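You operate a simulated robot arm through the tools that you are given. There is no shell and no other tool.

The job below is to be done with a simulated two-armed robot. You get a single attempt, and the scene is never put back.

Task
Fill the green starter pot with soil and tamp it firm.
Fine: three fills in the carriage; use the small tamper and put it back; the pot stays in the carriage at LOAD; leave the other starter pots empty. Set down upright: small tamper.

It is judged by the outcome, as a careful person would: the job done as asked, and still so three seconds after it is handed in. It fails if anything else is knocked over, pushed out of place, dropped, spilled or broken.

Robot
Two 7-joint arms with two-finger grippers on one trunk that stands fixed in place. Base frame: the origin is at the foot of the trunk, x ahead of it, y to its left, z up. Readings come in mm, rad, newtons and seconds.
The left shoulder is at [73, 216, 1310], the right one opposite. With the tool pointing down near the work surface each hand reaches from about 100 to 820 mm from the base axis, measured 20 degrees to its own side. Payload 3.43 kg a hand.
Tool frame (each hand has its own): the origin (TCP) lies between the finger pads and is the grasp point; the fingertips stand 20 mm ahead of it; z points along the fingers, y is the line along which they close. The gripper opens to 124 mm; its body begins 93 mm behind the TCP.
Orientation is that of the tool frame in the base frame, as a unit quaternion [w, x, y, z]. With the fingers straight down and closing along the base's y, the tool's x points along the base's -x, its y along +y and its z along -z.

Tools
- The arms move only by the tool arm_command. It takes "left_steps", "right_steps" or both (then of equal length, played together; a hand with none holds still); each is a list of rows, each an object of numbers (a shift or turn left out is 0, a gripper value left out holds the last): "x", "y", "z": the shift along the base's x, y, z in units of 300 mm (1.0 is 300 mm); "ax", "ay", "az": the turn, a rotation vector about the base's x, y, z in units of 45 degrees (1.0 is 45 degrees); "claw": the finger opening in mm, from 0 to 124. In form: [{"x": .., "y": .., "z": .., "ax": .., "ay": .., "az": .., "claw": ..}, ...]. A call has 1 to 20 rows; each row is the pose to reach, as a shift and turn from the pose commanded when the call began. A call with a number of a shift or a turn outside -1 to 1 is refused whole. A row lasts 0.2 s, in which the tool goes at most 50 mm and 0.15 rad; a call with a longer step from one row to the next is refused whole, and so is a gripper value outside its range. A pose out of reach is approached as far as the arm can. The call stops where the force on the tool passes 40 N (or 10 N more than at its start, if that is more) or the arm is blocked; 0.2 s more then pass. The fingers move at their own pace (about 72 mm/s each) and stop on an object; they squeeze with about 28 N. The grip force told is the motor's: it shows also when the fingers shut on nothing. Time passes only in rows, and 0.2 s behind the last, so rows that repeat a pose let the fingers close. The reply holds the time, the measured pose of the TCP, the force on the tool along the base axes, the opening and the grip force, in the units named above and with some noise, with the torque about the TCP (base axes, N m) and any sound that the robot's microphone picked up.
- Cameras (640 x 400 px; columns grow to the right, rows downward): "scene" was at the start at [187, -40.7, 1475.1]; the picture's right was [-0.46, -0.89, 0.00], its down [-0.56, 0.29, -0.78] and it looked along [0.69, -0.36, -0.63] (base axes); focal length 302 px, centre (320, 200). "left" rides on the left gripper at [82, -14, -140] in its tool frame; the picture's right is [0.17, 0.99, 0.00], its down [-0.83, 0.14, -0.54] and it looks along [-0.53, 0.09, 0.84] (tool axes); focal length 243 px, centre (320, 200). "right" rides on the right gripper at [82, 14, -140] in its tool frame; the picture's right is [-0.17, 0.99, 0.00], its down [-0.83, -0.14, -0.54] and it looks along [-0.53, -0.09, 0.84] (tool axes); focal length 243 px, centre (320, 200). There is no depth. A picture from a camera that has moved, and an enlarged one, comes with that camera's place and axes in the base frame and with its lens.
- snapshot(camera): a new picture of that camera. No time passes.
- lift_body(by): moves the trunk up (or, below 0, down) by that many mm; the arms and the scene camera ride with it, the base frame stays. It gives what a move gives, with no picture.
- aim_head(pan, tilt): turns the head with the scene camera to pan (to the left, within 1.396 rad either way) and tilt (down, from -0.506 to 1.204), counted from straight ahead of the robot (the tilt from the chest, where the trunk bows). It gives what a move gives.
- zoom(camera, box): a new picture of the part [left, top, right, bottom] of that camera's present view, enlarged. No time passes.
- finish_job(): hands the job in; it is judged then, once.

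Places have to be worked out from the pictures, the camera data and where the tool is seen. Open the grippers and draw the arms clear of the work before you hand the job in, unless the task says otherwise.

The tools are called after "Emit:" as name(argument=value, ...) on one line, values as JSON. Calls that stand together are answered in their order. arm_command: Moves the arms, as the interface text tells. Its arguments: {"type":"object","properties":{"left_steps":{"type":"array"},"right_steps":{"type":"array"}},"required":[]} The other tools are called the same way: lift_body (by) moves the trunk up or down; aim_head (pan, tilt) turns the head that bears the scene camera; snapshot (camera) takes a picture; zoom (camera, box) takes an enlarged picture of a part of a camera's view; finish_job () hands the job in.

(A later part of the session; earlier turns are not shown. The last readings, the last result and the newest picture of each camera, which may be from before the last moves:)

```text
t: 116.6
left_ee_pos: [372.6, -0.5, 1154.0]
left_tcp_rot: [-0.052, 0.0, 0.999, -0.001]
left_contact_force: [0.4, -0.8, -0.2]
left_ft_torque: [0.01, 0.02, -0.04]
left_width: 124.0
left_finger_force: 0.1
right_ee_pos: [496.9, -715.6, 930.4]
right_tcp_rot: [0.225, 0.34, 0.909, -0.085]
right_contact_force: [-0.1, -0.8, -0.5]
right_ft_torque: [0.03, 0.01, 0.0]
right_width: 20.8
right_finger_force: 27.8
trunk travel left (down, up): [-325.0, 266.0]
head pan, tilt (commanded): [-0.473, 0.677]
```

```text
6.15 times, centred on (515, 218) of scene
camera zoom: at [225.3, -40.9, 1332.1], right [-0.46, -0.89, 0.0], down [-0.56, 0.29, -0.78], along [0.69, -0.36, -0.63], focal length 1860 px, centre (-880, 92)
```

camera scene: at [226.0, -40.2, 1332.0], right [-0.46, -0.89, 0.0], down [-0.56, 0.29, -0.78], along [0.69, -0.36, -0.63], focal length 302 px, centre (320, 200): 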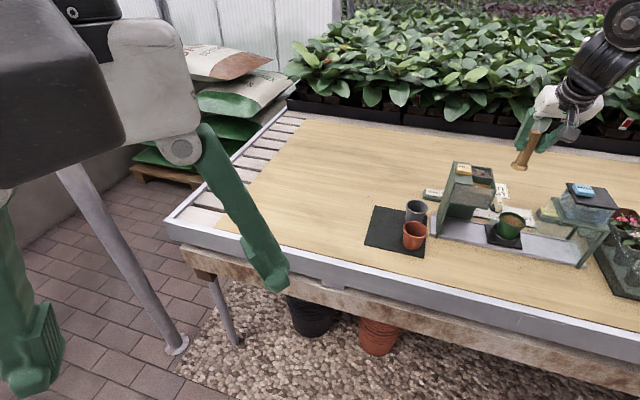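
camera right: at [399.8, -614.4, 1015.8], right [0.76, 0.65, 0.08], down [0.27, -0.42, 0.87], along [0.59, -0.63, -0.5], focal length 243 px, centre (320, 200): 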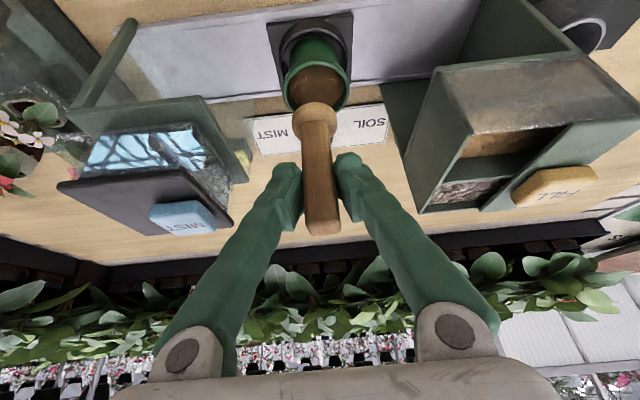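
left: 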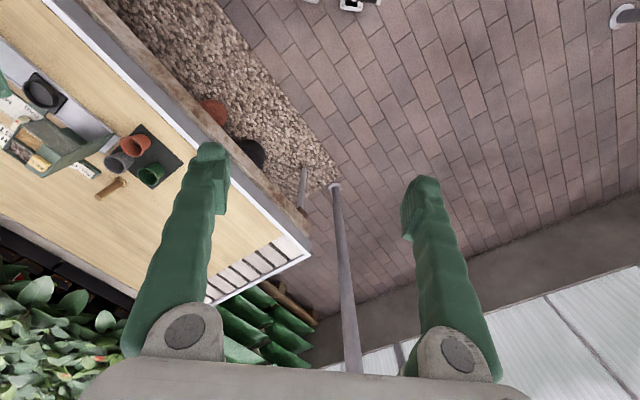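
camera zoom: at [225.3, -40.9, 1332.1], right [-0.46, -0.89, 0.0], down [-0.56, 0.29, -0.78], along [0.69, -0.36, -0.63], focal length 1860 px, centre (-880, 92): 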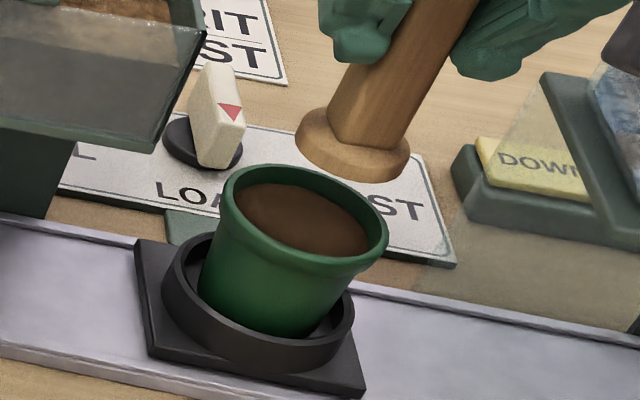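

Both cameras agree that the pot is ~4 mm further left (+l) than the tamper's foot. I shift by that and lower to just above the rim.

Emit:
arm_command(right_steps=[{"x": 0.006, "y": 0.013, "z": -0.03}, {"x": 0.006, "y": 0.013, "z": -0.08}, {"x": 0.006, "y": 0.013, "z": -0.095}, {"x": 0.006, "y": 0.013, "z": -0.095}])

Emit:
zoom(camera="right", box=[260, 30, 380, 150])

Emit:
zoom(camera="scene", box=[490, 185, 540, 250])

```text
t: 117.6
left_ee_pos: [373.3, -1.7, 1155.4]
left_tcp_rot: [-0.051, 0.0, 0.999, -0.001]
left_contact_force: [-0.3, -0.5, -1.0]
left_ft_torque: [0.01, -0.01, -0.01]
left_width: 123.7
left_finger_force: 0.1
right_ee_pos: [499.5, -711.6, 903.3]
right_tcp_rot: [0.225, 0.34, 0.909, -0.085]
right_contact_force: [0.3, -0.8, -0.5]
right_ft_torque: [0.0, -0.02, 0.0]
right_width: 20.6
right_finger_force: 27.6
trunk travel left (down, up): [-325.0, 266.0]
head pan, tilt (commanded): [-0.473, 0.677]
```

```text
3.33 times, centred on (320, 90) of right
camera zoom: at [402.0, -610.7, 987.9], right [0.76, 0.65, 0.08], down [0.27, -0.42, 0.87], along [0.59, -0.63, -0.49], focal length 809 px, centre (320, 567)
```

zoom: 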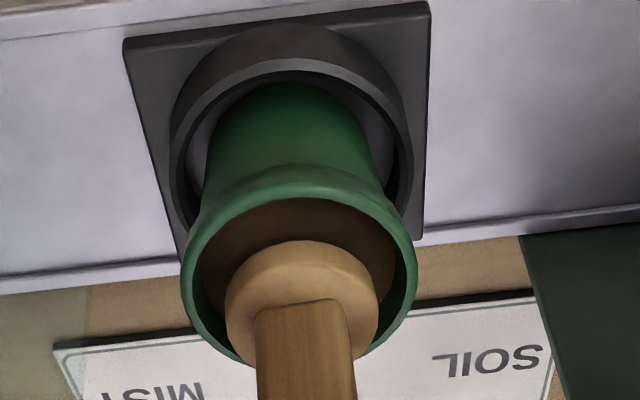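

```text
6.15 times, centred on (515, 218) of scene
camera zoom: at [225.4, -40.8, 1332.1], right [-0.46, -0.89, 0.0], down [-0.56, 0.29, -0.78], along [0.69, -0.36, -0.63], focal length 1860 px, centre (-880, 92)
```

zoom: 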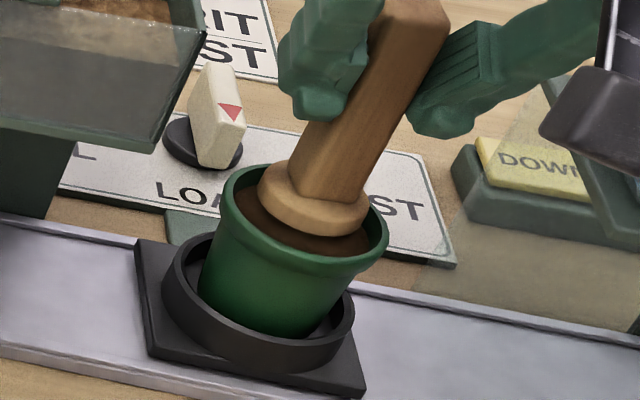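

The foot is now over the opening, centred within ~2 mm. I lower into the pot to near the soil.

Emit:
arm_command(right_steps=[{"x": 0.003, "y": -0.003, "z": -0.025}, {"x": 0.003, "y": -0.003, "z": -0.05}, {"x": 0.003, "y": -0.003, "z": -0.05}])

Emit:
zoom(camera="scene", box=[490, 185, 540, 250])

```text
t: 118.4
left_ee_pos: [372.1, 0.1, 1154.2]
left_tcp_rot: [-0.051, 0.0, 0.999, -0.002]
left_contact_force: [0.5, -0.2, 0.0]
left_ft_torque: [0.0, -0.01, 0.0]
left_width: 124.0
left_finger_force: 0.0
right_ee_pos: [500.0, -712.9, 890.2]
right_tcp_rot: [0.226, 0.339, 0.909, -0.085]
right_contact_force: [-1.1, 0.6, 6.3]
right_ft_torque: [0.03, 0.06, 0.02]
right_width: 20.7
right_finger_force: 28.3
trunk travel left (down, up): [-325.0, 266.0]
head pan, tilt (commanded): [-0.473, 0.677]
```

```text
6.15 times, centred on (515, 218) of scene
camera zoom: at [224.6, -39.9, 1332.3], right [-0.46, -0.89, 0.0], down [-0.56, 0.29, -0.78], along [0.69, -0.36, -0.63], focal length 1860 px, centre (-880, 92)
```

zoom: 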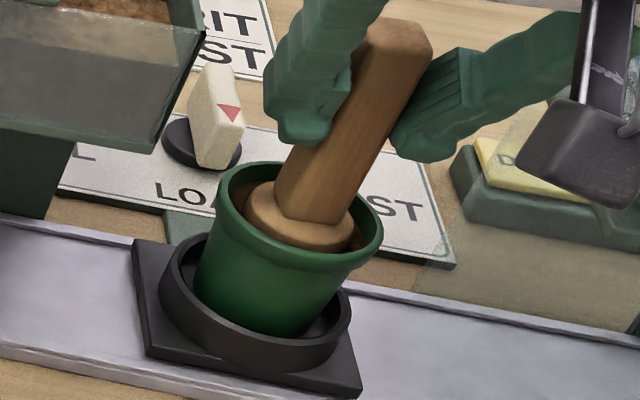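

Contact with the soil at 6 N. I press down in small steps.

Emit:
arm_command(right_steps=[{"z": -0.005}, {"z": -0.01}, {"z": -0.01}])

Emit:
arm_command(right_steps=[{"z": -0.005}, {"z": -0.01}, {"z": -0.01}])

Emit:
zoom(camera="scene", box=[490, 185, 540, 250])

```text
t: 119.2
left_ee_pos: [371.1, 0.8, 1155.4]
left_tcp_rot: [-0.05, -0.001, 0.999, -0.002]
left_contact_force: [0.2, -0.5, 0.4]
left_ft_torque: [-0.01, 0.0, 0.02]
left_width: 124.1
left_finger_force: 0.0
right_ee_pos: [502.2, -710.6, 889.4]
right_tcp_rot: [0.23, 0.339, 0.908, -0.086]
right_contact_force: [-0.9, -0.5, 25.2]
right_ft_torque: [-0.07, -0.02, -0.01]
right_width: 20.7
right_finger_force: 27.7
trunk travel left (down, up): [-325.0, 266.0]
head pan, tilt (commanded): [-0.473, 0.677]
```

```text
t: 120.0
left_ee_pos: [371.8, 1.4, 1155.1]
left_tcp_rot: [-0.05, 0.0, 0.999, -0.001]
left_contact_force: [0.4, 0.0, 0.0]
left_ft_torque: [-0.04, 0.01, -0.03]
left_width: 124.2
left_finger_force: 0.1
right_ee_pos: [499.3, -712.0, 885.9]
right_tcp_rot: [0.228, 0.339, 0.909, -0.086]
right_contact_force: [0.2, -1.4, 25.9]
right_ft_torque: [-0.16, -0.19, 0.01]
right_width: 20.4
right_finger_force: 28.2
trunk travel left (down, up): [-325.0, 266.0]
head pan, tilt (commanded): [-0.473, 0.677]
```

```text
6.15 times, centred on (515, 218) of scene
camera zoom: at [223.5, -38.3, 1332.5], right [-0.46, -0.89, 0.0], down [-0.56, 0.28, -0.78], along [0.69, -0.36, -0.62], focal length 1860 px, centre (-880, 92)
```

zoom: 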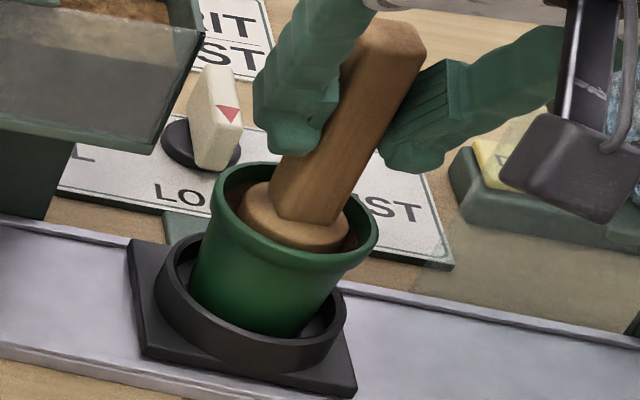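

About 26 N was applied before the pads began to creep on the handle. I ease up and raise the foot to see what the soil looks like now.

Emit:
arm_command(right_steps=[{"z": 0.02}, {"z": 0.06}, {"z": 0.13}, {"z": 0.2}, {"z": 0.2}])

Emit:
zoom(camera="scene", box=[490, 160, 560, 250])

Emit:
zoom(camera="right", box=[240, 10, 400, 240])

```text
t: 121.2
left_ee_pos: [372.1, -1.8, 1155.0]
left_tcp_rot: [-0.051, 0.0, 0.999, -0.002]
left_contact_force: [0.2, 0.2, 0.6]
left_ft_torque: [0.04, -0.02, 0.02]
left_width: 123.9
left_finger_force: 0.0
right_ee_pos: [501.2, -712.2, 941.7]
right_tcp_rot: [0.226, 0.339, 0.909, -0.085]
right_contact_force: [0.4, 0.0, -0.6]
right_ft_torque: [0.0, 0.01, 0.02]
right_width: 20.5
right_finger_force: 28.4
trunk travel left (down, up): [-325.0, 266.0]
head pan, tilt (commanded): [-0.473, 0.677]
```

```text
4.44 times, centred on (525, 205) of scene
camera zoom: at [225.4, -40.9, 1332.1], right [-0.46, -0.89, 0.0], down [-0.56, 0.29, -0.78], along [0.69, -0.36, -0.63], focal length 1344 px, centre (-591, 178)
```

zoom: 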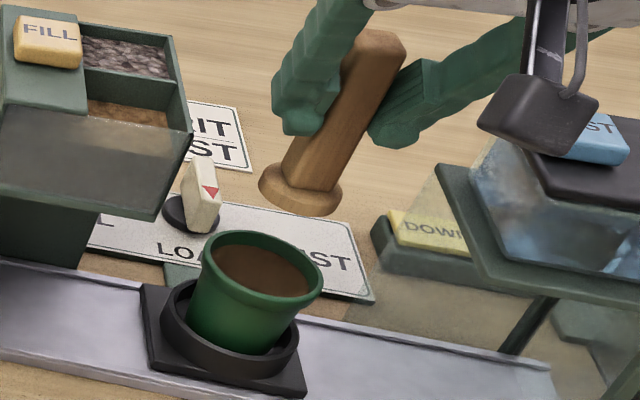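

```text
1.74 times, centred on (320, 125) of right
camera zoom: at [404.3, -610.7, 1027.5], right [0.76, 0.65, 0.08], down [0.27, -0.42, 0.87], along [0.59, -0.63, -0.5], focal length 422 px, centre (320, 330)
```

zoom: 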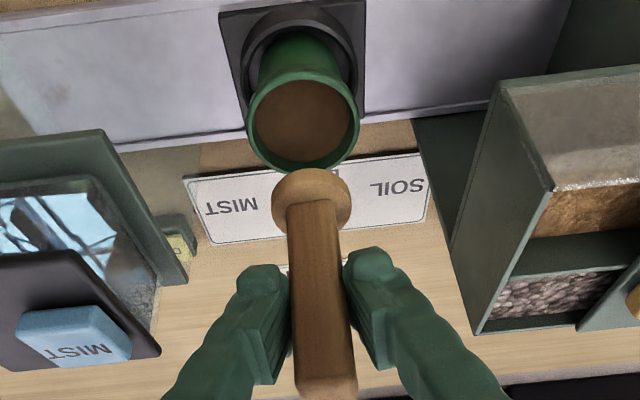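

I look closely at the soil surface and at how the tamper sits in the grip.

Emit:
zoom(camera="right", box=[290, 30, 350, 80])

Emit:
zoom(camera="scene", box=[505, 205, 545, 245])

Emit:
zoom(camera="scene", box=[505, 155, 560, 215])

```text
8.00 times, centred on (320, 55) of right
camera zoom: at [404.3, -610.7, 1027.5], right [0.76, 0.65, 0.08], down [0.27, -0.42, 0.87], along [0.59, -0.63, -0.5], focal length 1941 px, centre (320, 1360)
```

zoom: 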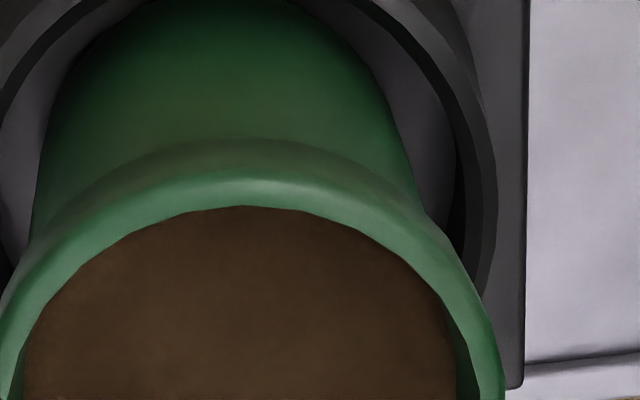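

```text
10.00 times, centred on (525, 225) of scene
camera zoom: at [225.4, -40.9, 1332.1], right [-0.46, -0.89, 0.0], down [-0.56, 0.29, -0.78], along [0.69, -0.36, -0.63], focal length 3023 px, centre (-1730, -50)
```

zoom: 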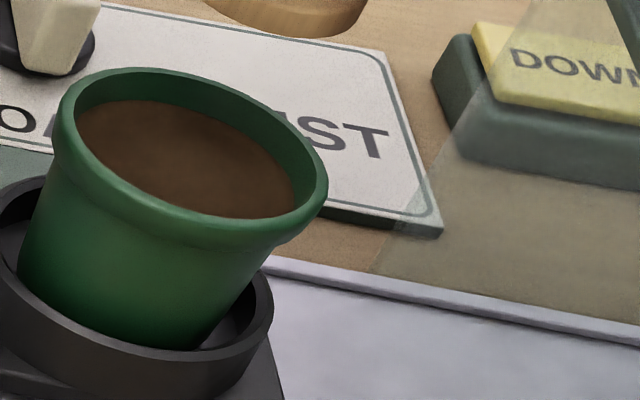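

```text
6.67 times, centred on (532, 185) of scene
camera zoom: at [225.4, -40.9, 1332.1], right [-0.46, -0.89, 0.0], down [-0.56, 0.29, -0.78], along [0.69, -0.36, -0.63], focal length 2016 px, centre (-1097, 300)
```

zoom: 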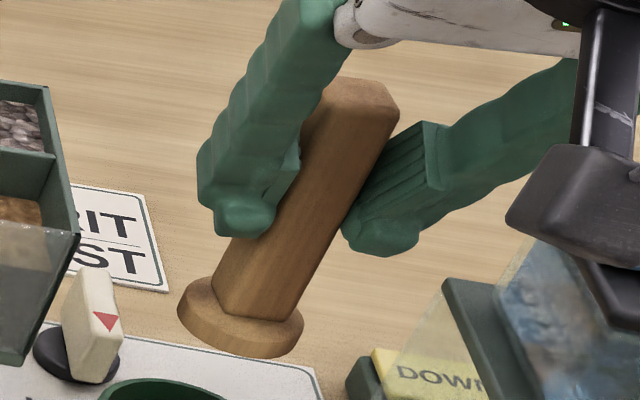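

The soil looks flat and intact. I tamp again, with a longer hold, approaching slowly to feel the contact height.

Emit:
arm_command(right_steps=[{"z": -0.08}, {"z": -0.14}, {"z": -0.16}, {"z": -0.16}])

Emit:
arm_command(right_steps=[{"z": -0.005}, {"z": -0.01}, {"z": -0.01}])

Emit:
arm_command(right_steps=[{"z": -0.005}, {"z": -0.01}, {"z": -0.01}])

```text
t: 122.2
left_ee_pos: [372.6, -1.6, 1155.1]
left_tcp_rot: [-0.051, 0.0, 0.999, -0.001]
left_contact_force: [-0.8, -0.6, -0.6]
left_ft_torque: [-0.02, 0.02, 0.0]
left_width: 124.1
left_finger_force: 0.0
right_ee_pos: [500.9, -713.5, 894.1]
right_tcp_rot: [0.226, 0.339, 0.909, -0.085]
right_contact_force: [-0.3, -0.8, -0.5]
right_ft_torque: [0.04, 0.02, 0.01]
right_width: 20.5
right_finger_force: 28.6
trunk travel left (down, up): [-325.0, 266.0]
head pan, tilt (commanded): [-0.473, 0.677]
```

```text
t: 123.0
left_ee_pos: [373.7, 0.2, 1155.2]
left_tcp_rot: [-0.051, -0.001, 0.999, -0.001]
left_contact_force: [-0.4, 0.6, 0.0]
left_ft_torque: [0.0, 0.01, 0.02]
left_width: 123.8
left_finger_force: 0.1
right_ee_pos: [500.8, -712.2, 891.3]
right_tcp_rot: [0.225, 0.339, 0.91, -0.084]
right_contact_force: [1.1, -0.6, -0.5]
right_ft_torque: [0.02, -0.01, -0.02]
right_width: 20.9
right_finger_force: 27.6
trunk travel left (down, up): [-325.0, 266.0]
head pan, tilt (commanded): [-0.473, 0.677]
```

```text
t: 123.8
left_ee_pos: [373.7, -0.8, 1155.3]
left_tcp_rot: [-0.052, 0.0, 0.999, -0.001]
left_contact_force: [-0.2, 0.4, -0.2]
left_ft_torque: [0.01, -0.01, -0.01]
left_width: 124.1
left_finger_force: 0.0
right_ee_pos: [500.2, -712.6, 887.1]
right_tcp_rot: [0.225, 0.34, 0.909, -0.086]
right_contact_force: [0.6, 0.2, 0.6]
right_ft_torque: [0.01, 0.01, 0.02]
right_width: 20.5
right_finger_force: 28.0
trunk travel left (down, up): [-325.0, 266.0]
head pan, tilt (commanded): [-0.473, 0.677]
```

No contact yet at 887 (earlier it was ~891), so slip plus compaction exceed 4 mm. I continue down in small steps.

Emit:
arm_command(right_steps=[{"z": -0.005}, {"z": -0.01}, {"z": -0.01}])

Emit:
arm_command(right_steps=[{"z": -0.007}, {"z": -0.012}, {"z": -0.012}, {"z": -0.012}])

Emit:
zoom(camera="scene", box=[490, 160, 560, 250])

```text
t: 124.6
left_ee_pos: [373.1, -1.3, 1154.5]
left_tcp_rot: [-0.051, 0.001, 0.999, -0.001]
left_contact_force: [-1.0, 0.0, 0.0]
left_ft_torque: [0.01, 0.02, -0.03]
left_width: 124.3
left_finger_force: 0.1
right_ee_pos: [501.4, -712.8, 885.2]
right_tcp_rot: [0.225, 0.339, 0.909, -0.085]
right_contact_force: [-0.2, -0.1, -0.6]
right_ft_torque: [0.04, 0.0, -0.01]
right_width: 21.0
right_finger_force: 27.9
trunk travel left (down, up): [-325.0, 266.0]
head pan, tilt (commanded): [-0.473, 0.677]
```

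```text
t: 125.6
left_ee_pos: [371.9, 0.6, 1154.7]
left_tcp_rot: [-0.05, 0.0, 0.999, -0.002]
left_contact_force: [0.3, 0.8, 0.1]
left_ft_torque: [0.03, 0.01, -0.02]
left_width: 124.0
left_finger_force: 0.0
right_ee_pos: [501.1, -712.3, 884.2]
right_tcp_rot: [0.229, 0.34, 0.908, -0.087]
right_contact_force: [1.0, -2.4, 20.2]
right_ft_torque: [-0.08, -0.09, 0.01]
right_width: 20.8
right_finger_force: 28.2
trunk travel left (down, up): [-325.0, 266.0]
head pan, tilt (commanded): [-0.473, 0.677]
```

```text
4.44 times, centred on (525, 205) of scene
camera zoom: at [223.9, -38.8, 1332.5], right [-0.46, -0.89, 0.0], down [-0.56, 0.28, -0.78], along [0.69, -0.36, -0.63], focal length 1344 px, centre (-591, 178)
```

zoom: 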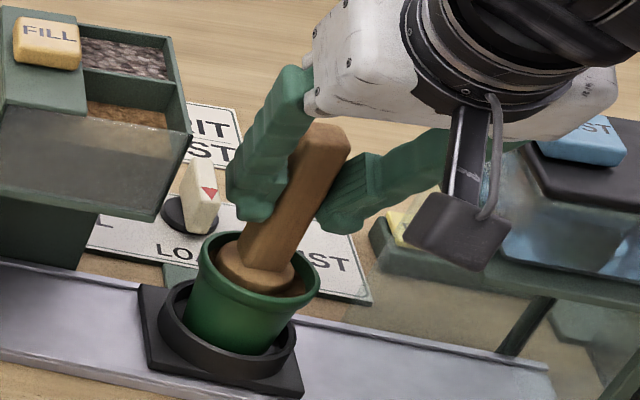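

20 N now. I press on a little further and hold for over a second.

Emit:
arm_command(right_steps=[{"z": -0.004}, {"z": -0.008}, {"z": -0.008}, {"z": -0.008}, {"z": -0.008}, {"z": -0.008}])

Emit:
zoom(camera="scene", box=[490, 185, 540, 250])

```text
t: 127.0
left_ee_pos: [371.3, 1.0, 1155.6]
left_tcp_rot: [-0.05, 0.0, 0.999, -0.002]
left_contact_force: [0.0, -0.1, -0.3]
left_ft_torque: [0.0, -0.02, -0.01]
left_width: 124.0
left_finger_force: 0.1
right_ee_pos: [501.0, -710.6, 882.1]
right_tcp_rot: [0.226, 0.339, 0.909, -0.084]
right_contact_force: [1.0, -1.9, 25.1]
right_ft_torque: [-0.17, -0.21, 0.0]
right_width: 20.5
right_finger_force: 28.0
trunk travel left (down, up): [-325.0, 266.0]
head pan, tilt (commanded): [-0.473, 0.677]
```

```text
6.15 times, centred on (515, 218) of scene
camera zoom: at [223.6, -38.4, 1332.5], right [-0.46, -0.89, 0.0], down [-0.56, 0.28, -0.78], along [0.69, -0.36, -0.62], focal length 1860 px, centre (-880, 92)
```

zoom: 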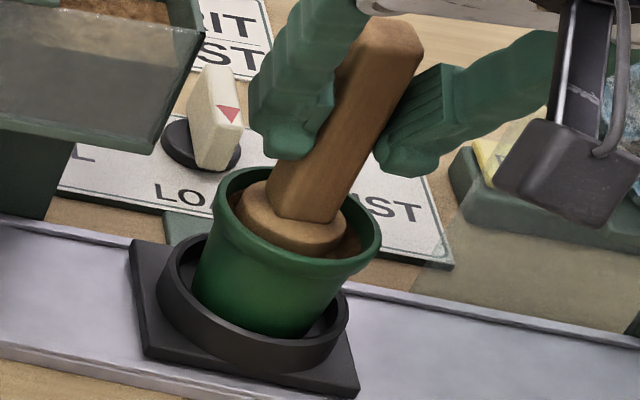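

Held 25 N for over a second. I raise the foot clear to inspect the soil.

Emit:
arm_command(right_steps=[{"z": 0.02}, {"z": 0.06}, {"z": 0.14}, {"z": 0.24}, {"z": 0.24}])

Emit:
zoom(camera="scene", box=[505, 205, 545, 245])

Emit:
zoom(camera="scene", box=[480, 190, 540, 255])

Emit:
zoom(camera="right", box=[260, 20, 380, 120])

```text
t: 128.2
left_ee_pos: [372.7, -1.7, 1154.0]
left_tcp_rot: [-0.052, 0.0, 0.999, -0.001]
left_contact_force: [1.1, -0.7, 0.3]
left_ft_torque: [-0.01, -0.01, 0.0]
left_width: 123.7
left_finger_force: 0.1
right_ee_pos: [503.5, -713.0, 952.3]
right_tcp_rot: [0.225, 0.34, 0.909, -0.085]
right_contact_force: [-0.3, 0.3, -1.4]
right_ft_torque: [0.01, -0.03, 0.03]
right_width: 20.8
right_finger_force: 28.6
trunk travel left (down, up): [-325.0, 266.0]
head pan, tilt (commanded): [-0.473, 0.677]
```

```text
10.00 times, centred on (525, 225) of scene
camera zoom: at [225.4, -40.9, 1332.1], right [-0.46, -0.89, 0.0], down [-0.56, 0.29, -0.78], along [0.69, -0.36, -0.63], focal length 3023 px, centre (-1730, -50)
```

zoom: 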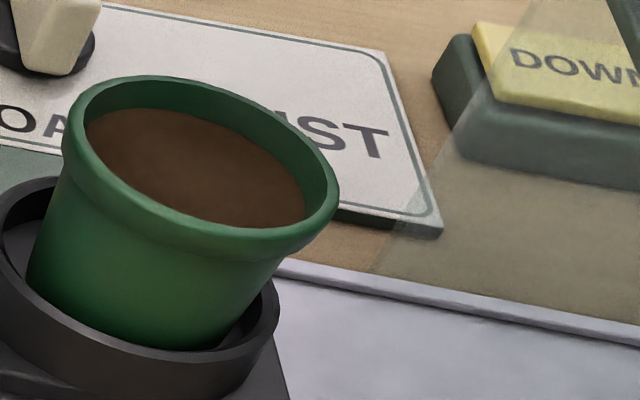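

```text
6.15 times, centred on (510, 222) of scene
camera zoom: at [225.4, -40.9, 1332.1], right [-0.46, -0.89, 0.0], down [-0.56, 0.29, -0.78], along [0.69, -0.36, -0.63], focal length 1860 px, centre (-849, 62)
```

zoom: 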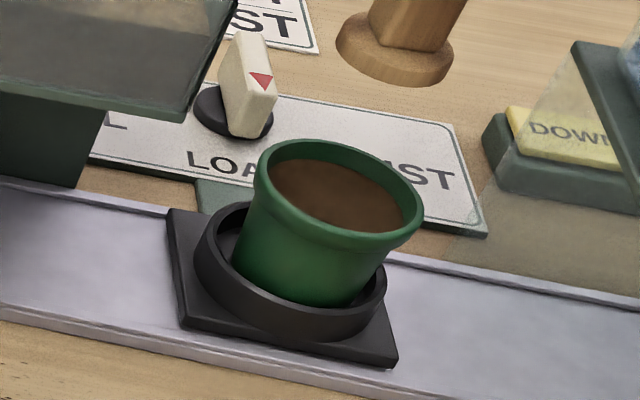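

```text
4.00 times, centred on (320, 70) of right
camera zoom: at [406.1, -611.6, 1037.0], right [0.76, 0.65, 0.08], down [0.27, -0.42, 0.87], along [0.59, -0.63, -0.5], focal length 970 px, centre (320, 720)
```

zoom: 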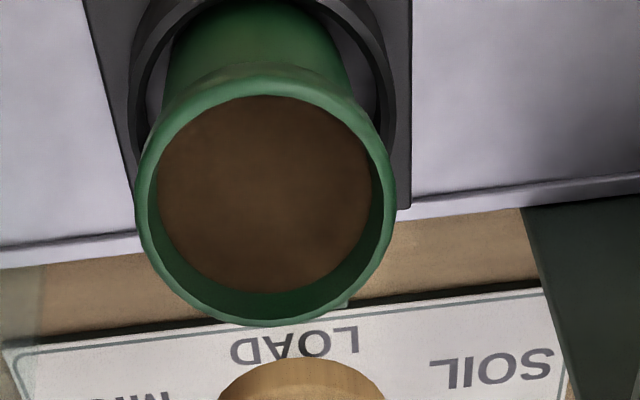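

The soil sits flat ~8 mm below the rim and the carriage is still at LOAD. To be sure it's firm, I'll tamp once more with more force by taking the handle low, so that the fingertips bear directly on the tamper's foot. First I re-centre and set the foot on the soil.

Emit:
arm_command(right_steps=[{"x": -0.011, "y": -0.0083, "z": -0.08}, {"x": -0.011, "y": -0.0083, "z": -0.16}, {"x": -0.011, "y": -0.0083, "z": -0.21}, {"x": -0.011, "y": -0.0083, "z": -0.21}])

Emit:
zoom(camera="right", box=[260, 40, 380, 160])

Emit:
zoom(camera="scene", box=[490, 185, 540, 250])

```text
t: 129.2
left_ee_pos: [372.9, -1.6, 1154.5]
left_tcp_rot: [-0.052, 0.0, 0.999, -0.002]
left_contact_force: [0.4, 0.0, -0.6]
left_ft_torque: [-0.01, -0.01, 0.01]
left_width: 124.1
left_finger_force: 0.0
right_ee_pos: [498.5, -714.1, 888.8]
right_tcp_rot: [0.226, 0.339, 0.909, -0.085]
right_contact_force: [-0.7, 0.3, -1.4]
right_ft_torque: [0.0, 0.0, 0.0]
right_width: 20.6
right_finger_force: 28.1
trunk travel left (down, up): [-325.0, 266.0]
head pan, tilt (commanded): [-0.473, 0.677]
```

```text
3.33 times, centred on (320, 100) of right
camera zoom: at [401.5, -613.4, 974.5], right [0.76, 0.65, 0.08], down [0.27, -0.42, 0.87], along [0.59, -0.63, -0.5], focal length 809 px, centre (320, 533)
```

zoom: 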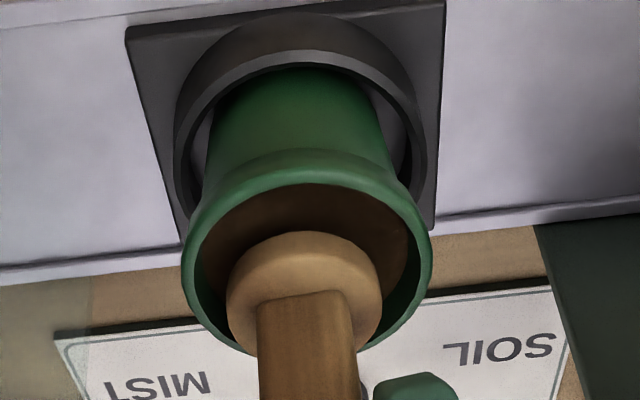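

```text
6.15 times, centred on (515, 218) of scene
camera zoom: at [225.3, -40.7, 1332.1], right [-0.46, -0.89, 0.0], down [-0.56, 0.29, -0.78], along [0.69, -0.36, -0.63], focal length 1860 px, centre (-880, 92)
```

zoom: 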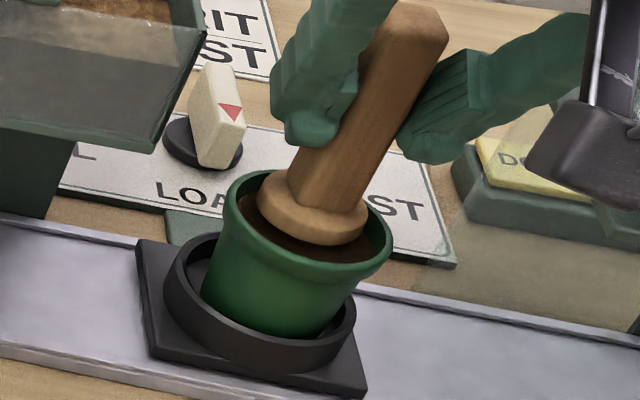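

Centred within ~2 mm. I lower to light contact.

Emit:
arm_command(right_steps=[{"x": 0.003, "y": 0.003, "z": -0.01}, {"x": 0.003, "y": 0.003, "z": -0.018}, {"x": 0.003, "y": 0.003, "z": -0.022}, {"x": 0.003, "y": 0.003, "z": -0.022}])

```text
t: 130.2
left_ee_pos: [373.2, -0.8, 1154.8]
left_tcp_rot: [-0.05, 0.0, 0.999, -0.001]
left_contact_force: [0.3, 0.1, 0.8]
left_ft_torque: [0.0, 0.0, 0.01]
left_width: 123.8
left_finger_force: 0.0
right_ee_pos: [498.9, -713.9, 882.9]
right_tcp_rot: [0.227, 0.339, 0.909, -0.085]
right_contact_force: [-0.9, 0.3, 3.8]
right_ft_torque: [0.02, -0.05, -0.03]
right_width: 20.3
right_finger_force: 28.0
trunk travel left (down, up): [-325.0, 266.0]
head pan, tilt (commanded): [-0.473, 0.677]
```

Foot on the soil (3.8 N). I open slightly so the tamper stands by itself, and slide the fingers down along the handle.

Emit:
arm_command(right_steps=[{"claw": 30}, {"claw": 32}, {"claw": 32}])

Emit:
zoom(camera="scene", box=[490, 165, 560, 250])

Emit:
zoom(camera="right", box=[240, 40, 400, 240])

```text
t: 131.0
left_ee_pos: [371.9, -0.5, 1154.5]
left_tcp_rot: [-0.052, 0.0, 0.999, 0.0]
left_contact_force: [0.2, 0.7, 0.3]
left_ft_torque: [-0.01, 0.01, -0.02]
left_width: 124.1
left_finger_force: 0.1
right_ee_pos: [498.2, -714.2, 882.0]
right_tcp_rot: [0.225, 0.339, 0.909, -0.085]
right_contact_force: [0.4, -0.4, -0.2]
right_ft_torque: [0.01, -0.01, -0.04]
right_width: 31.8
right_finger_force: 0.1
trunk travel left (down, up): [-325.0, 266.0]
head pan, tilt (commanded): [-0.473, 0.677]
```

```text
4.71 times, centred on (525, 208) of scene
camera zoom: at [225.4, -40.8, 1332.1], right [-0.46, -0.89, 0.0], down [-0.56, 0.29, -0.78], along [0.69, -0.36, -0.63], focal length 1423 px, centre (-645, 165)
```

zoom: 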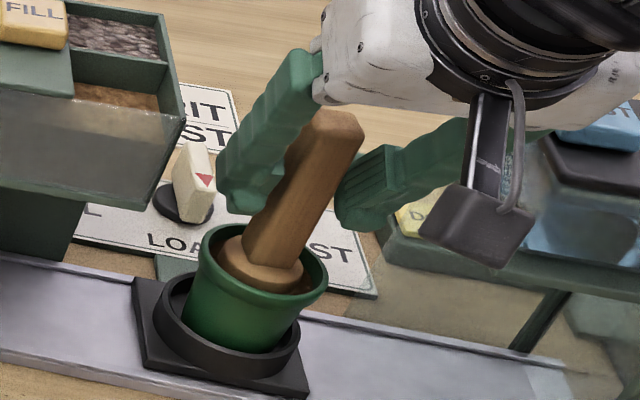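

```text
2.00 times, centred on (320, 140) of right
camera zoom: at [402.1, -612.9, 967.6], right [0.76, 0.65, 0.08], down [0.27, -0.42, 0.87], along [0.59, -0.63, -0.49], focal length 485 px, centre (320, 320)
```

zoom: 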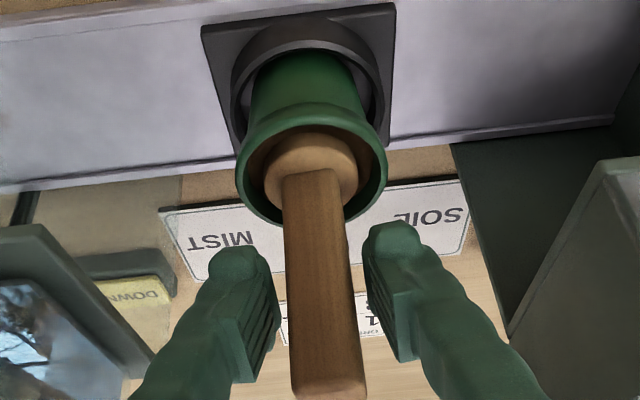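

The tamper stands by itself. I slide down, first 22 mm, then in small steps until the tips rest on the foot.

Emit:
arm_command(right_steps=[{"z": -0.04}, {"z": -0.073}, {"z": -0.073}])

Emit:
zoom(camera="right", box=[240, 40, 400, 240])

Emit:
zoom(camera="scene", box=[490, 185, 540, 250])

```text
t: 131.8
left_ee_pos: [373.6, -1.3, 1154.3]
left_tcp_rot: [-0.051, 0.0, 0.999, -0.001]
left_contact_force: [-0.2, 0.4, -0.2]
left_ft_torque: [0.01, -0.04, -0.01]
left_width: 124.0
left_finger_force: 0.1
right_ee_pos: [499.1, -712.8, 858.7]
right_tcp_rot: [0.226, 0.339, 0.909, -0.085]
right_contact_force: [0.2, -0.6, -0.3]
right_ft_torque: [0.02, 0.02, 0.05]
right_width: 32.1
right_finger_force: 0.0
trunk travel left (down, up): [-325.0, 266.0]
head pan, tilt (commanded): [-0.473, 0.677]
```

```text
2.00 times, centred on (320, 140) of right
camera zoom: at [402.4, -611.5, 943.7], right [0.76, 0.65, 0.08], down [0.27, -0.42, 0.87], along [0.59, -0.63, -0.49], focal length 485 px, centre (320, 320)
```

zoom: 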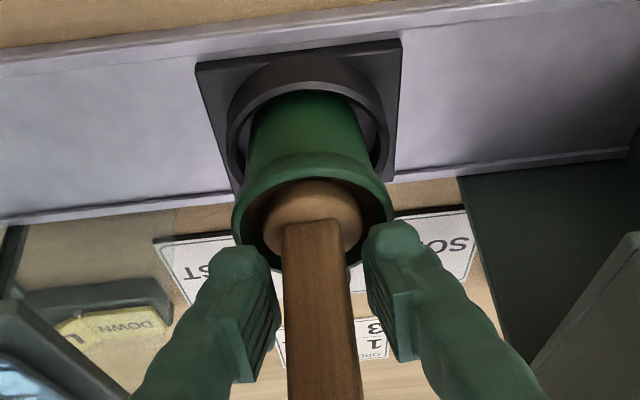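

```text
6.15 times, centred on (515, 218) of scene
camera zoom: at [225.2, -40.6, 1332.2], right [-0.46, -0.89, 0.0], down [-0.56, 0.29, -0.78], along [0.69, -0.36, -0.63], focal length 1860 px, centre (-880, 92)
```

zoom: 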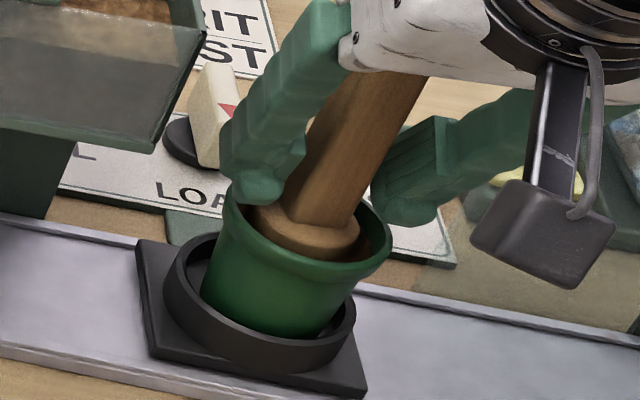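

I narrow to 26 mm and lower in fine steps toward the foot.

Emit:
arm_command(right_steps=[{"claw": 26}, {"z": -0.008, "claw": 26}, {"z": -0.015, "claw": 26}, {"z": -0.015, "claw": 26}])

Emit:
arm_command(right_steps=[{"z": -0.006}, {"z": -0.01}, {"z": -0.01}])

Emit:
zoom(camera="scene", box=[490, 185, 540, 250])

```text
t: 132.8
left_ee_pos: [373.1, -1.9, 1154.9]
left_tcp_rot: [-0.052, 0.0, 0.999, -0.001]
left_contact_force: [-0.5, 0.5, 0.0]
left_ft_torque: [-0.03, -0.03, 0.02]
left_width: 123.8
left_finger_force: 0.0
right_ee_pos: [499.4, -714.5, 853.4]
right_tcp_rot: [0.226, 0.339, 0.909, -0.085]
right_contact_force: [1.0, -0.3, -0.2]
right_ft_torque: [-0.02, 0.03, 0.01]
right_width: 26.1
right_finger_force: 0.0
trunk travel left (down, up): [-325.0, 266.0]
head pan, tilt (commanded): [-0.473, 0.677]
```

```text
t: 133.6
left_ee_pos: [373.1, -0.7, 1155.5]
left_tcp_rot: [-0.052, 0.0, 0.999, -0.001]
left_contact_force: [0.3, 0.2, -0.2]
left_ft_torque: [0.05, 0.02, 0.01]
left_width: 124.1
left_finger_force: 0.1
right_ee_pos: [498.5, -712.1, 851.2]
right_tcp_rot: [0.226, 0.34, 0.909, -0.085]
right_contact_force: [-0.2, -0.5, -0.3]
right_ft_torque: [0.0, -0.01, 0.01]
right_width: 25.9
right_finger_force: 0.2
trunk travel left (down, up): [-325.0, 266.0]
head pan, tilt (commanded): [-0.473, 0.677]
```

```text
6.15 times, centred on (515, 218) of scene
camera zoom: at [225.3, -40.7, 1332.1], right [-0.46, -0.89, 0.0], down [-0.56, 0.29, -0.78], along [0.69, -0.36, -0.63], focal length 1860 px, centre (-880, 92)
```

zoom: 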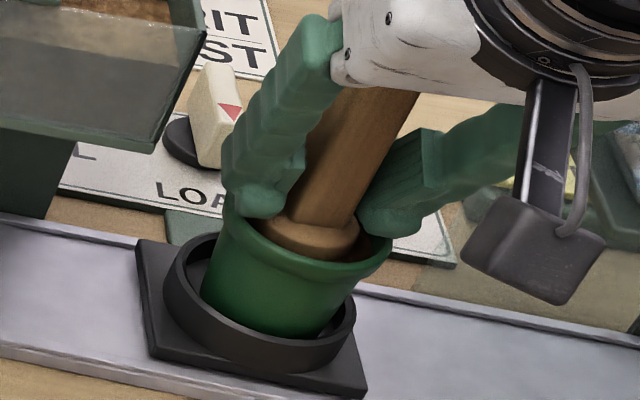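

No contact yet, tips ~2 mm above the foot. I close on the handle here and press down gradually.

Emit:
arm_command(right_steps=[{"claw": 10}, {"claw": 10}, {"claw": 10}])

Emit:
arm_command(right_steps=[{"z": -0.006}, {"z": -0.012}, {"z": -0.012}])

Emit:
arm_command(right_steps=[{"z": -0.005}, {"z": -0.01}, {"z": -0.01}])

Emit:
zoom(camera="scene", box=[490, 185, 540, 250])

```text
t: 134.4
left_ee_pos: [373.1, -1.3, 1155.6]
left_tcp_rot: [-0.052, 0.0, 0.999, 0.0]
left_contact_force: [0.7, 0.4, 0.2]
left_ft_torque: [0.01, 0.03, 0.02]
left_width: 123.8
left_finger_force: 0.0
right_ee_pos: [499.6, -712.7, 851.9]
right_tcp_rot: [0.225, 0.339, 0.909, -0.085]
right_contact_force: [-0.2, 0.1, -0.9]
right_ft_torque: [-0.02, 0.02, -0.01]
right_width: 20.4
right_finger_force: 28.2
trunk travel left (down, up): [-325.0, 266.0]
head pan, tilt (commanded): [-0.473, 0.677]
```

```text
t: 135.2
left_ee_pos: [372.0, -0.1, 1155.0]
left_tcp_rot: [-0.051, -0.001, 0.999, -0.002]
left_contact_force: [-0.4, -0.1, 0.2]
left_ft_torque: [0.01, 0.01, 0.01]
left_width: 124.1
left_finger_force: 0.1
right_ee_pos: [499.2, -714.0, 851.2]
right_tcp_rot: [0.226, 0.339, 0.909, -0.086]
right_contact_force: [-0.7, 0.1, 12.6]
right_ft_torque: [0.0, 0.04, -0.03]
right_width: 20.6
right_finger_force: 27.3
trunk travel left (down, up): [-325.0, 266.0]
head pan, tilt (commanded): [-0.473, 0.677]
```

```text
t: 136.0
left_ee_pos: [371.6, 0.4, 1155.8]
left_tcp_rot: [-0.05, 0.0, 0.999, -0.002]
left_contact_force: [0.5, 0.1, 0.3]
left_ft_torque: [-0.01, 0.02, -0.02]
left_width: 123.7
left_finger_force: 0.1
right_ee_pos: [499.3, -713.6, 847.5]
right_tcp_rot: [0.229, 0.34, 0.908, -0.086]
right_contact_force: [3.0, -1.3, 25.3]
right_ft_torque: [-0.14, -0.15, 0.02]
right_width: 20.7
right_finger_force: 28.2
trunk travel left (down, up): [-325.0, 266.0]
head pan, tilt (commanded): [-0.473, 0.677]
```

```text
6.15 times, centred on (515, 218) of scene
camera zoom: at [223.8, -38.3, 1332.5], right [-0.46, -0.89, 0.0], down [-0.56, 0.28, -0.78], along [0.69, -0.36, -0.62], focal length 1860 px, centre (-880, 92)
```

zoom: 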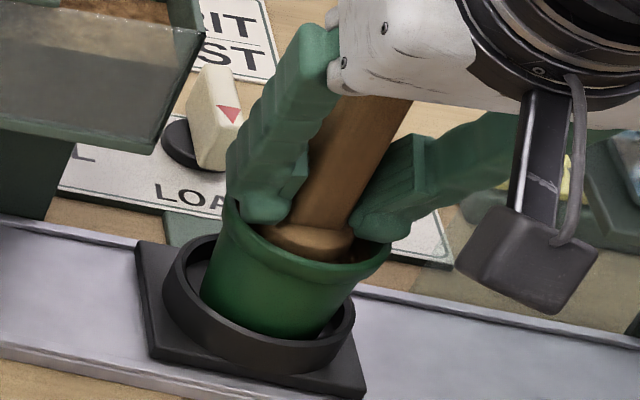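

25 N again by friction; I continue until the tips bear on the foot and the force goes higher.

Emit:
arm_command(right_steps=[{"z": -0.005}, {"z": -0.01}, {"z": -0.01}])

Emit:
zoom(camera="scene", box=[490, 185, 540, 250])

Emit:
zoom(camera="right", box=[260, 70, 380, 220])

```text
t: 136.8
left_ee_pos: [371.4, 1.0, 1154.6]
left_tcp_rot: [-0.05, 0.0, 0.999, -0.002]
left_contact_force: [0.6, -0.6, 0.2]
left_ft_torque: [0.05, 0.0, 0.0]
left_width: 123.7
left_finger_force: 0.1
right_ee_pos: [498.7, -713.3, 846.7]
right_tcp_rot: [0.229, 0.339, 0.908, -0.087]
right_contact_force: [0.6, -1.2, 30.5]
right_ft_torque: [-0.08, -0.09, -0.01]
right_width: 20.3
right_finger_force: 28.0
trunk travel left (down, up): [-325.0, 266.0]
head pan, tilt (commanded): [-0.473, 0.677]
```

```text
6.15 times, centred on (515, 218) of scene
camera zoom: at [223.2, -37.7, 1332.6], right [-0.46, -0.89, 0.0], down [-0.56, 0.28, -0.78], along [0.69, -0.36, -0.62], focal length 1860 px, centre (-880, 92)
```

zoom: 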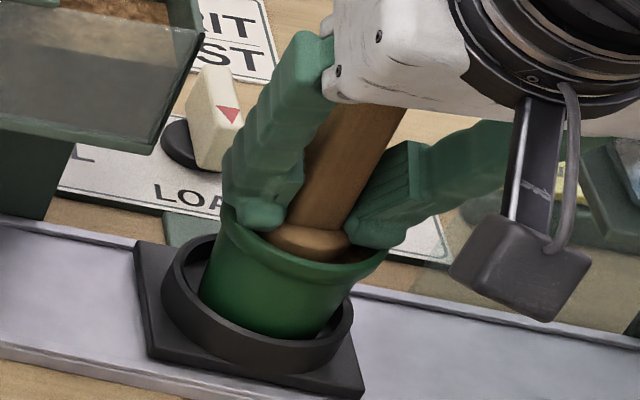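

```text
2.67 times, centred on (320, 145) of right
camera zoom: at [401.6, -610.8, 930.8], right [0.76, 0.65, 0.08], down [0.27, -0.42, 0.87], along [0.6, -0.64, -0.49], focal length 647 px, centre (320, 347)
```

zoom: 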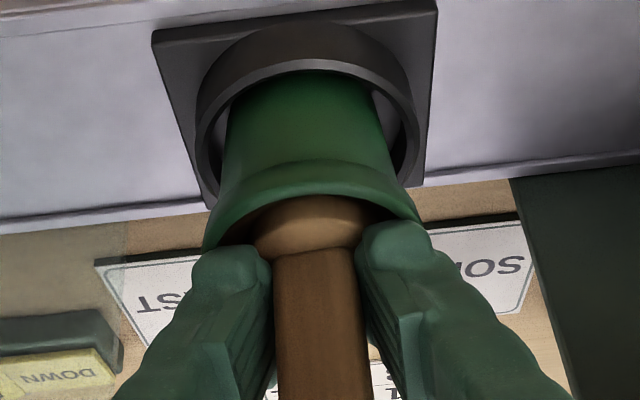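

30.5 N now, bearing on the foot. A touch more and a short hold.

Emit:
arm_command(right_steps=[{"z": -0.003}, {"z": -0.003}, {"z": -0.003}, {"z": -0.003}, {"z": -0.003}])

```text
t: 138.0
left_ee_pos: [371.1, 2.5, 1154.2]
left_tcp_rot: [-0.05, 0.0, 0.999, -0.003]
left_contact_force: [0.5, 0.8, -0.1]
left_ft_torque: [0.01, -0.03, 0.0]
left_width: 123.9
left_finger_force: 0.1
right_ee_pos: [499.0, -710.9, 845.9]
right_tcp_rot: [0.229, 0.339, 0.909, -0.086]
right_contact_force: [1.1, -0.6, 36.3]
right_ft_torque: [-0.07, -0.06, -0.01]
right_width: 20.6
right_finger_force: 27.5
trunk travel left (down, up): [-325.0, 266.0]
head pan, tilt (commanded): [-0.473, 0.677]
```

36 N held for a second. I relieve the pressure, open, move the grip back up the handle and re-grip.

Emit:
arm_command(right_steps=[{"z": 0.008}, {"z": 0.014}, {"z": 0.014}])

Emit:
arm_command(right_steps=[{"claw": 28}, {"claw": 34}, {"claw": 34}])

Emit:
zoom(camera="right", box=[240, 50, 400, 240])

```text
t: 138.8
left_ee_pos: [372.1, 0.3, 1155.5]
left_tcp_rot: [-0.05, -0.001, 0.999, -0.002]
left_contact_force: [0.0, 0.3, -0.7]
left_ft_torque: [0.01, -0.05, 0.0]
left_width: 124.0
left_finger_force: 0.2
right_ee_pos: [498.1, -712.1, 847.7]
right_tcp_rot: [0.226, 0.339, 0.909, -0.086]
right_contact_force: [0.9, -0.2, 18.5]
right_ft_torque: [-0.02, -0.12, 0.02]
right_width: 20.3
right_finger_force: 27.9
trunk travel left (down, up): [-325.0, 266.0]
head pan, tilt (commanded): [-0.473, 0.677]
```

```text
t: 139.6
left_ee_pos: [371.7, 0.9, 1154.7]
left_tcp_rot: [-0.051, 0.001, 0.999, -0.002]
left_contact_force: [-0.8, 0.4, -0.3]
left_ft_torque: [0.0, -0.02, 0.02]
left_width: 123.9
left_finger_force: 0.1
right_ee_pos: [497.9, -712.7, 845.3]
right_tcp_rot: [0.226, 0.339, 0.909, -0.085]
right_contact_force: [-2.6, 3.1, 11.3]
right_ft_torque: [0.17, 0.1, -0.05]
right_width: 27.4
right_finger_force: 0.1
trunk travel left (down, up): [-325.0, 266.0]
head pan, tilt (commanded): [-0.473, 0.677]
```

```text
2.11 times, centred on (320, 145) of right
camera zoom: at [401.7, -611.5, 931.6], right [0.76, 0.65, 0.07], down [0.27, -0.42, 0.87], along [0.59, -0.63, -0.5], focal length 511 px, centre (320, 316)
```

zoom: 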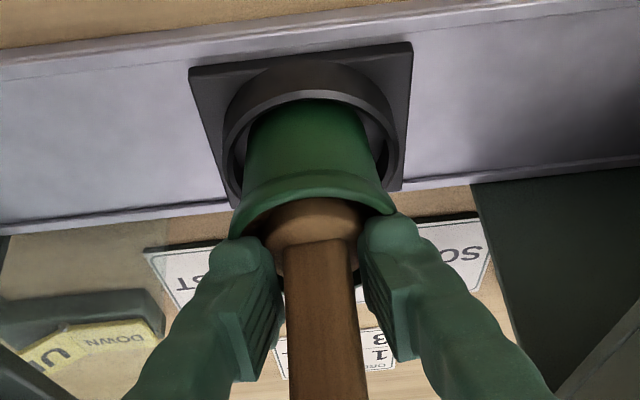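

The fingers stopped at 27 mm — the tips are just inside the pot's rim. I set the opening to 25 so they don't press the rim, and rise straight up along the handle.

Emit:
arm_command(right_steps=[{"claw": 25}, {"claw": 25, "z": 0.01}, {"claw": 25, "z": 0.03}, {"claw": 25, "z": 0.06}, {"claw": 25, "z": 0.06}])

Emit:
zoom(camera="right", box=[240, 50, 400, 240])

Emit:
zoom(camera="scene", box=[490, 165, 560, 250])

```text
t: 140.8
left_ee_pos: [373.5, -0.9, 1155.1]
left_tcp_rot: [-0.051, 0.0, 0.999, -0.002]
left_contact_force: [-0.1, 0.5, 0.3]
left_ft_torque: [-0.01, 0.01, -0.01]
left_width: 124.1
left_finger_force: 0.1
right_ee_pos: [500.7, -714.3, 864.1]
right_tcp_rot: [0.226, 0.338, 0.91, -0.085]
right_contact_force: [-0.4, -0.7, 0.7]
right_ft_torque: [-0.03, -0.01, -0.03]
right_width: 24.9
right_finger_force: 0.0
trunk travel left (down, up): [-325.0, 266.0]
head pan, tilt (commanded): [-0.473, 0.677]
```

```text
2.11 times, centred on (320, 145) of right
camera zoom: at [403.7, -611.9, 949.6], right [0.76, 0.65, 0.08], down [0.27, -0.42, 0.87], along [0.59, -0.63, -0.5], focal length 511 px, centre (320, 316)
```

zoom: 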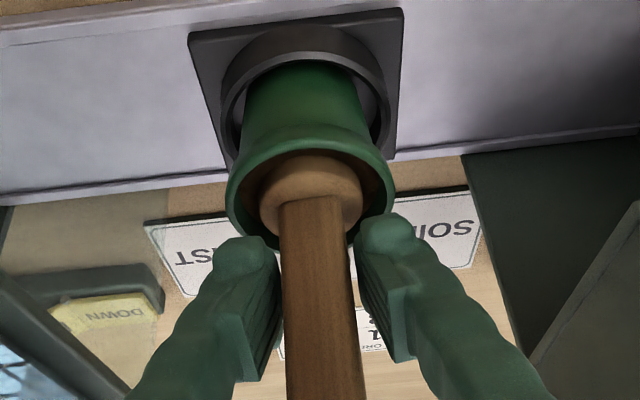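

```text
4.71 times, centred on (525, 208) of scene
camera zoom: at [225.3, -40.8, 1332.1], right [-0.46, -0.89, 0.0], down [-0.56, 0.29, -0.78], along [0.69, -0.36, -0.63], focal length 1423 px, centre (-645, 165)
```

zoom: 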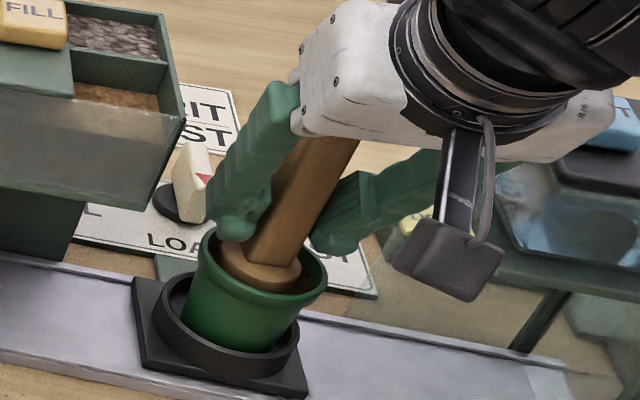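

The tamper still stands freely. I go up to z≈886 and re-grip the handle there.

Emit:
arm_command(right_steps=[{"z": 0.04}, {"z": 0.073}, {"z": 0.073}])

Emit:
arm_command(right_steps=[{"claw": 10}, {"claw": 10}, {"claw": 10}])

Emit:
zoom(camera="right", box=[240, 40, 400, 240])

```text
t: 141.6
left_ee_pos: [372.5, -1.2, 1154.4]
left_tcp_rot: [-0.051, 0.001, 0.999, 0.0]
left_contact_force: [-0.1, -0.2, 0.4]
left_ft_torque: [0.0, 0.02, 0.02]
left_width: 124.0
left_finger_force: 0.0
right_ee_pos: [499.1, -714.5, 884.9]
right_tcp_rot: [0.225, 0.339, 0.909, -0.086]
right_contact_force: [1.0, 1.3, 0.9]
right_ft_torque: [0.04, -0.02, 0.0]
right_width: 25.0
right_finger_force: 0.0
trunk travel left (down, up): [-325.0, 266.0]
head pan, tilt (commanded): [-0.473, 0.677]
```

```text
t: 142.4
left_ee_pos: [373.3, -1.2, 1154.6]
left_tcp_rot: [-0.05, 0.0, 0.999, -0.001]
left_contact_force: [-1.0, 0.4, 0.1]
left_ft_torque: [0.0, 0.0, 0.02]
left_width: 124.1
left_finger_force: 0.0
right_ee_pos: [499.3, -715.2, 885.0]
right_tcp_rot: [0.225, 0.339, 0.909, -0.085]
right_contact_force: [-0.8, -0.8, 0.3]
right_ft_torque: [0.05, 0.02, 0.0]
right_width: 20.8
right_finger_force: 27.9
trunk travel left (down, up): [-325.0, 266.0]
head pan, tilt (commanded): [-0.473, 0.677]
```

```text
2.00 times, centred on (320, 140) of right
camera zoom: at [402.8, -612.9, 971.1], right [0.76, 0.65, 0.08], down [0.27, -0.42, 0.87], along [0.59, -0.63, -0.49], focal length 485 px, centre (320, 320)
```

zoom: 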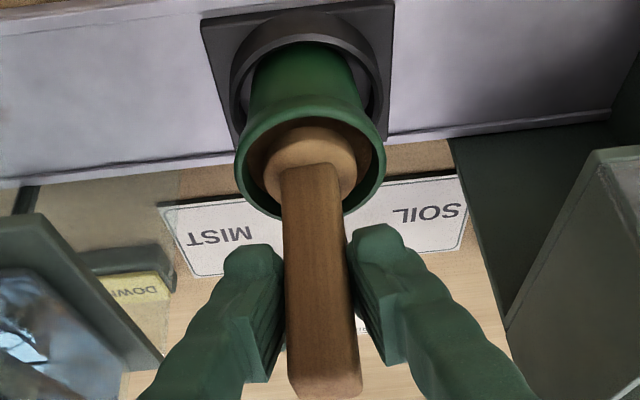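

Re-gripped. I lift straight out of the pot and check the soil.

Emit:
arm_command(right_steps=[{"z": 0.06}, {"z": 0.14}, {"z": 0.24}, {"z": 0.34}, {"z": 0.35}])

Emit:
zoom(camera="scene", box=[480, 160, 580, 255])

Emit:
zoom(camera="right", box=[260, 0, 380, 110])

```text
t: 143.6
left_ee_pos: [373.8, -1.6, 1155.3]
left_tcp_rot: [-0.052, 0.0, 0.999, -0.001]
left_contact_force: [-0.1, 0.2, 0.6]
left_ft_torque: [0.01, -0.02, -0.01]
left_width: 124.0
left_finger_force: 0.2
right_ee_pos: [497.7, -714.2, 988.7]
right_tcp_rot: [0.225, 0.34, 0.909, -0.085]
right_contact_force: [0.1, 0.1, -0.5]
right_ft_torque: [0.0, 0.0, -0.01]
right_width: 20.6
right_finger_force: 27.7
trunk travel left (down, up): [-325.0, 266.0]
head pan, tilt (commanded): [-0.473, 0.677]
```

```text
4.21 times, centred on (530, 208) of scene
camera zoom: at [225.5, -41.0, 1332.1], right [-0.46, -0.89, 0.0], down [-0.56, 0.29, -0.78], along [0.69, -0.36, -0.63], focal length 1273 px, centre (-564, 168)
```

zoom: 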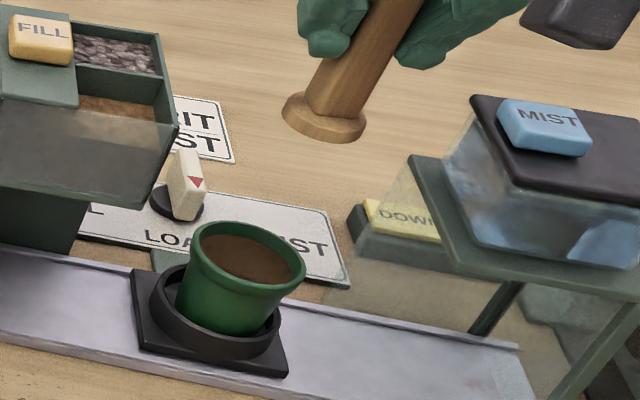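

```text
3.64 times, centred on (320, 55) of right
camera zoom: at [401.4, -613.2, 1074.1], right [0.76, 0.65, 0.08], down [0.27, -0.42, 0.87], along [0.59, -0.63, -0.5], focal length 882 px, centre (320, 727)
```

zoom: 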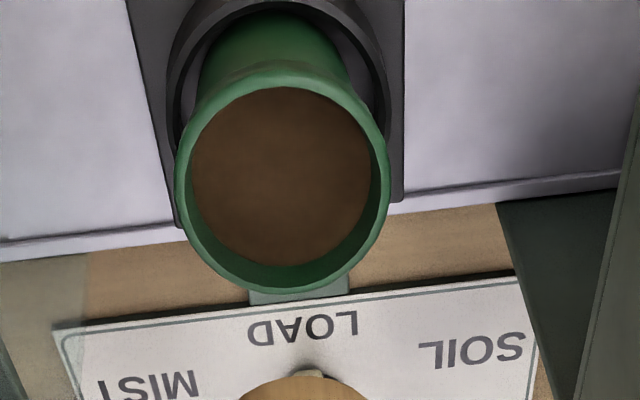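

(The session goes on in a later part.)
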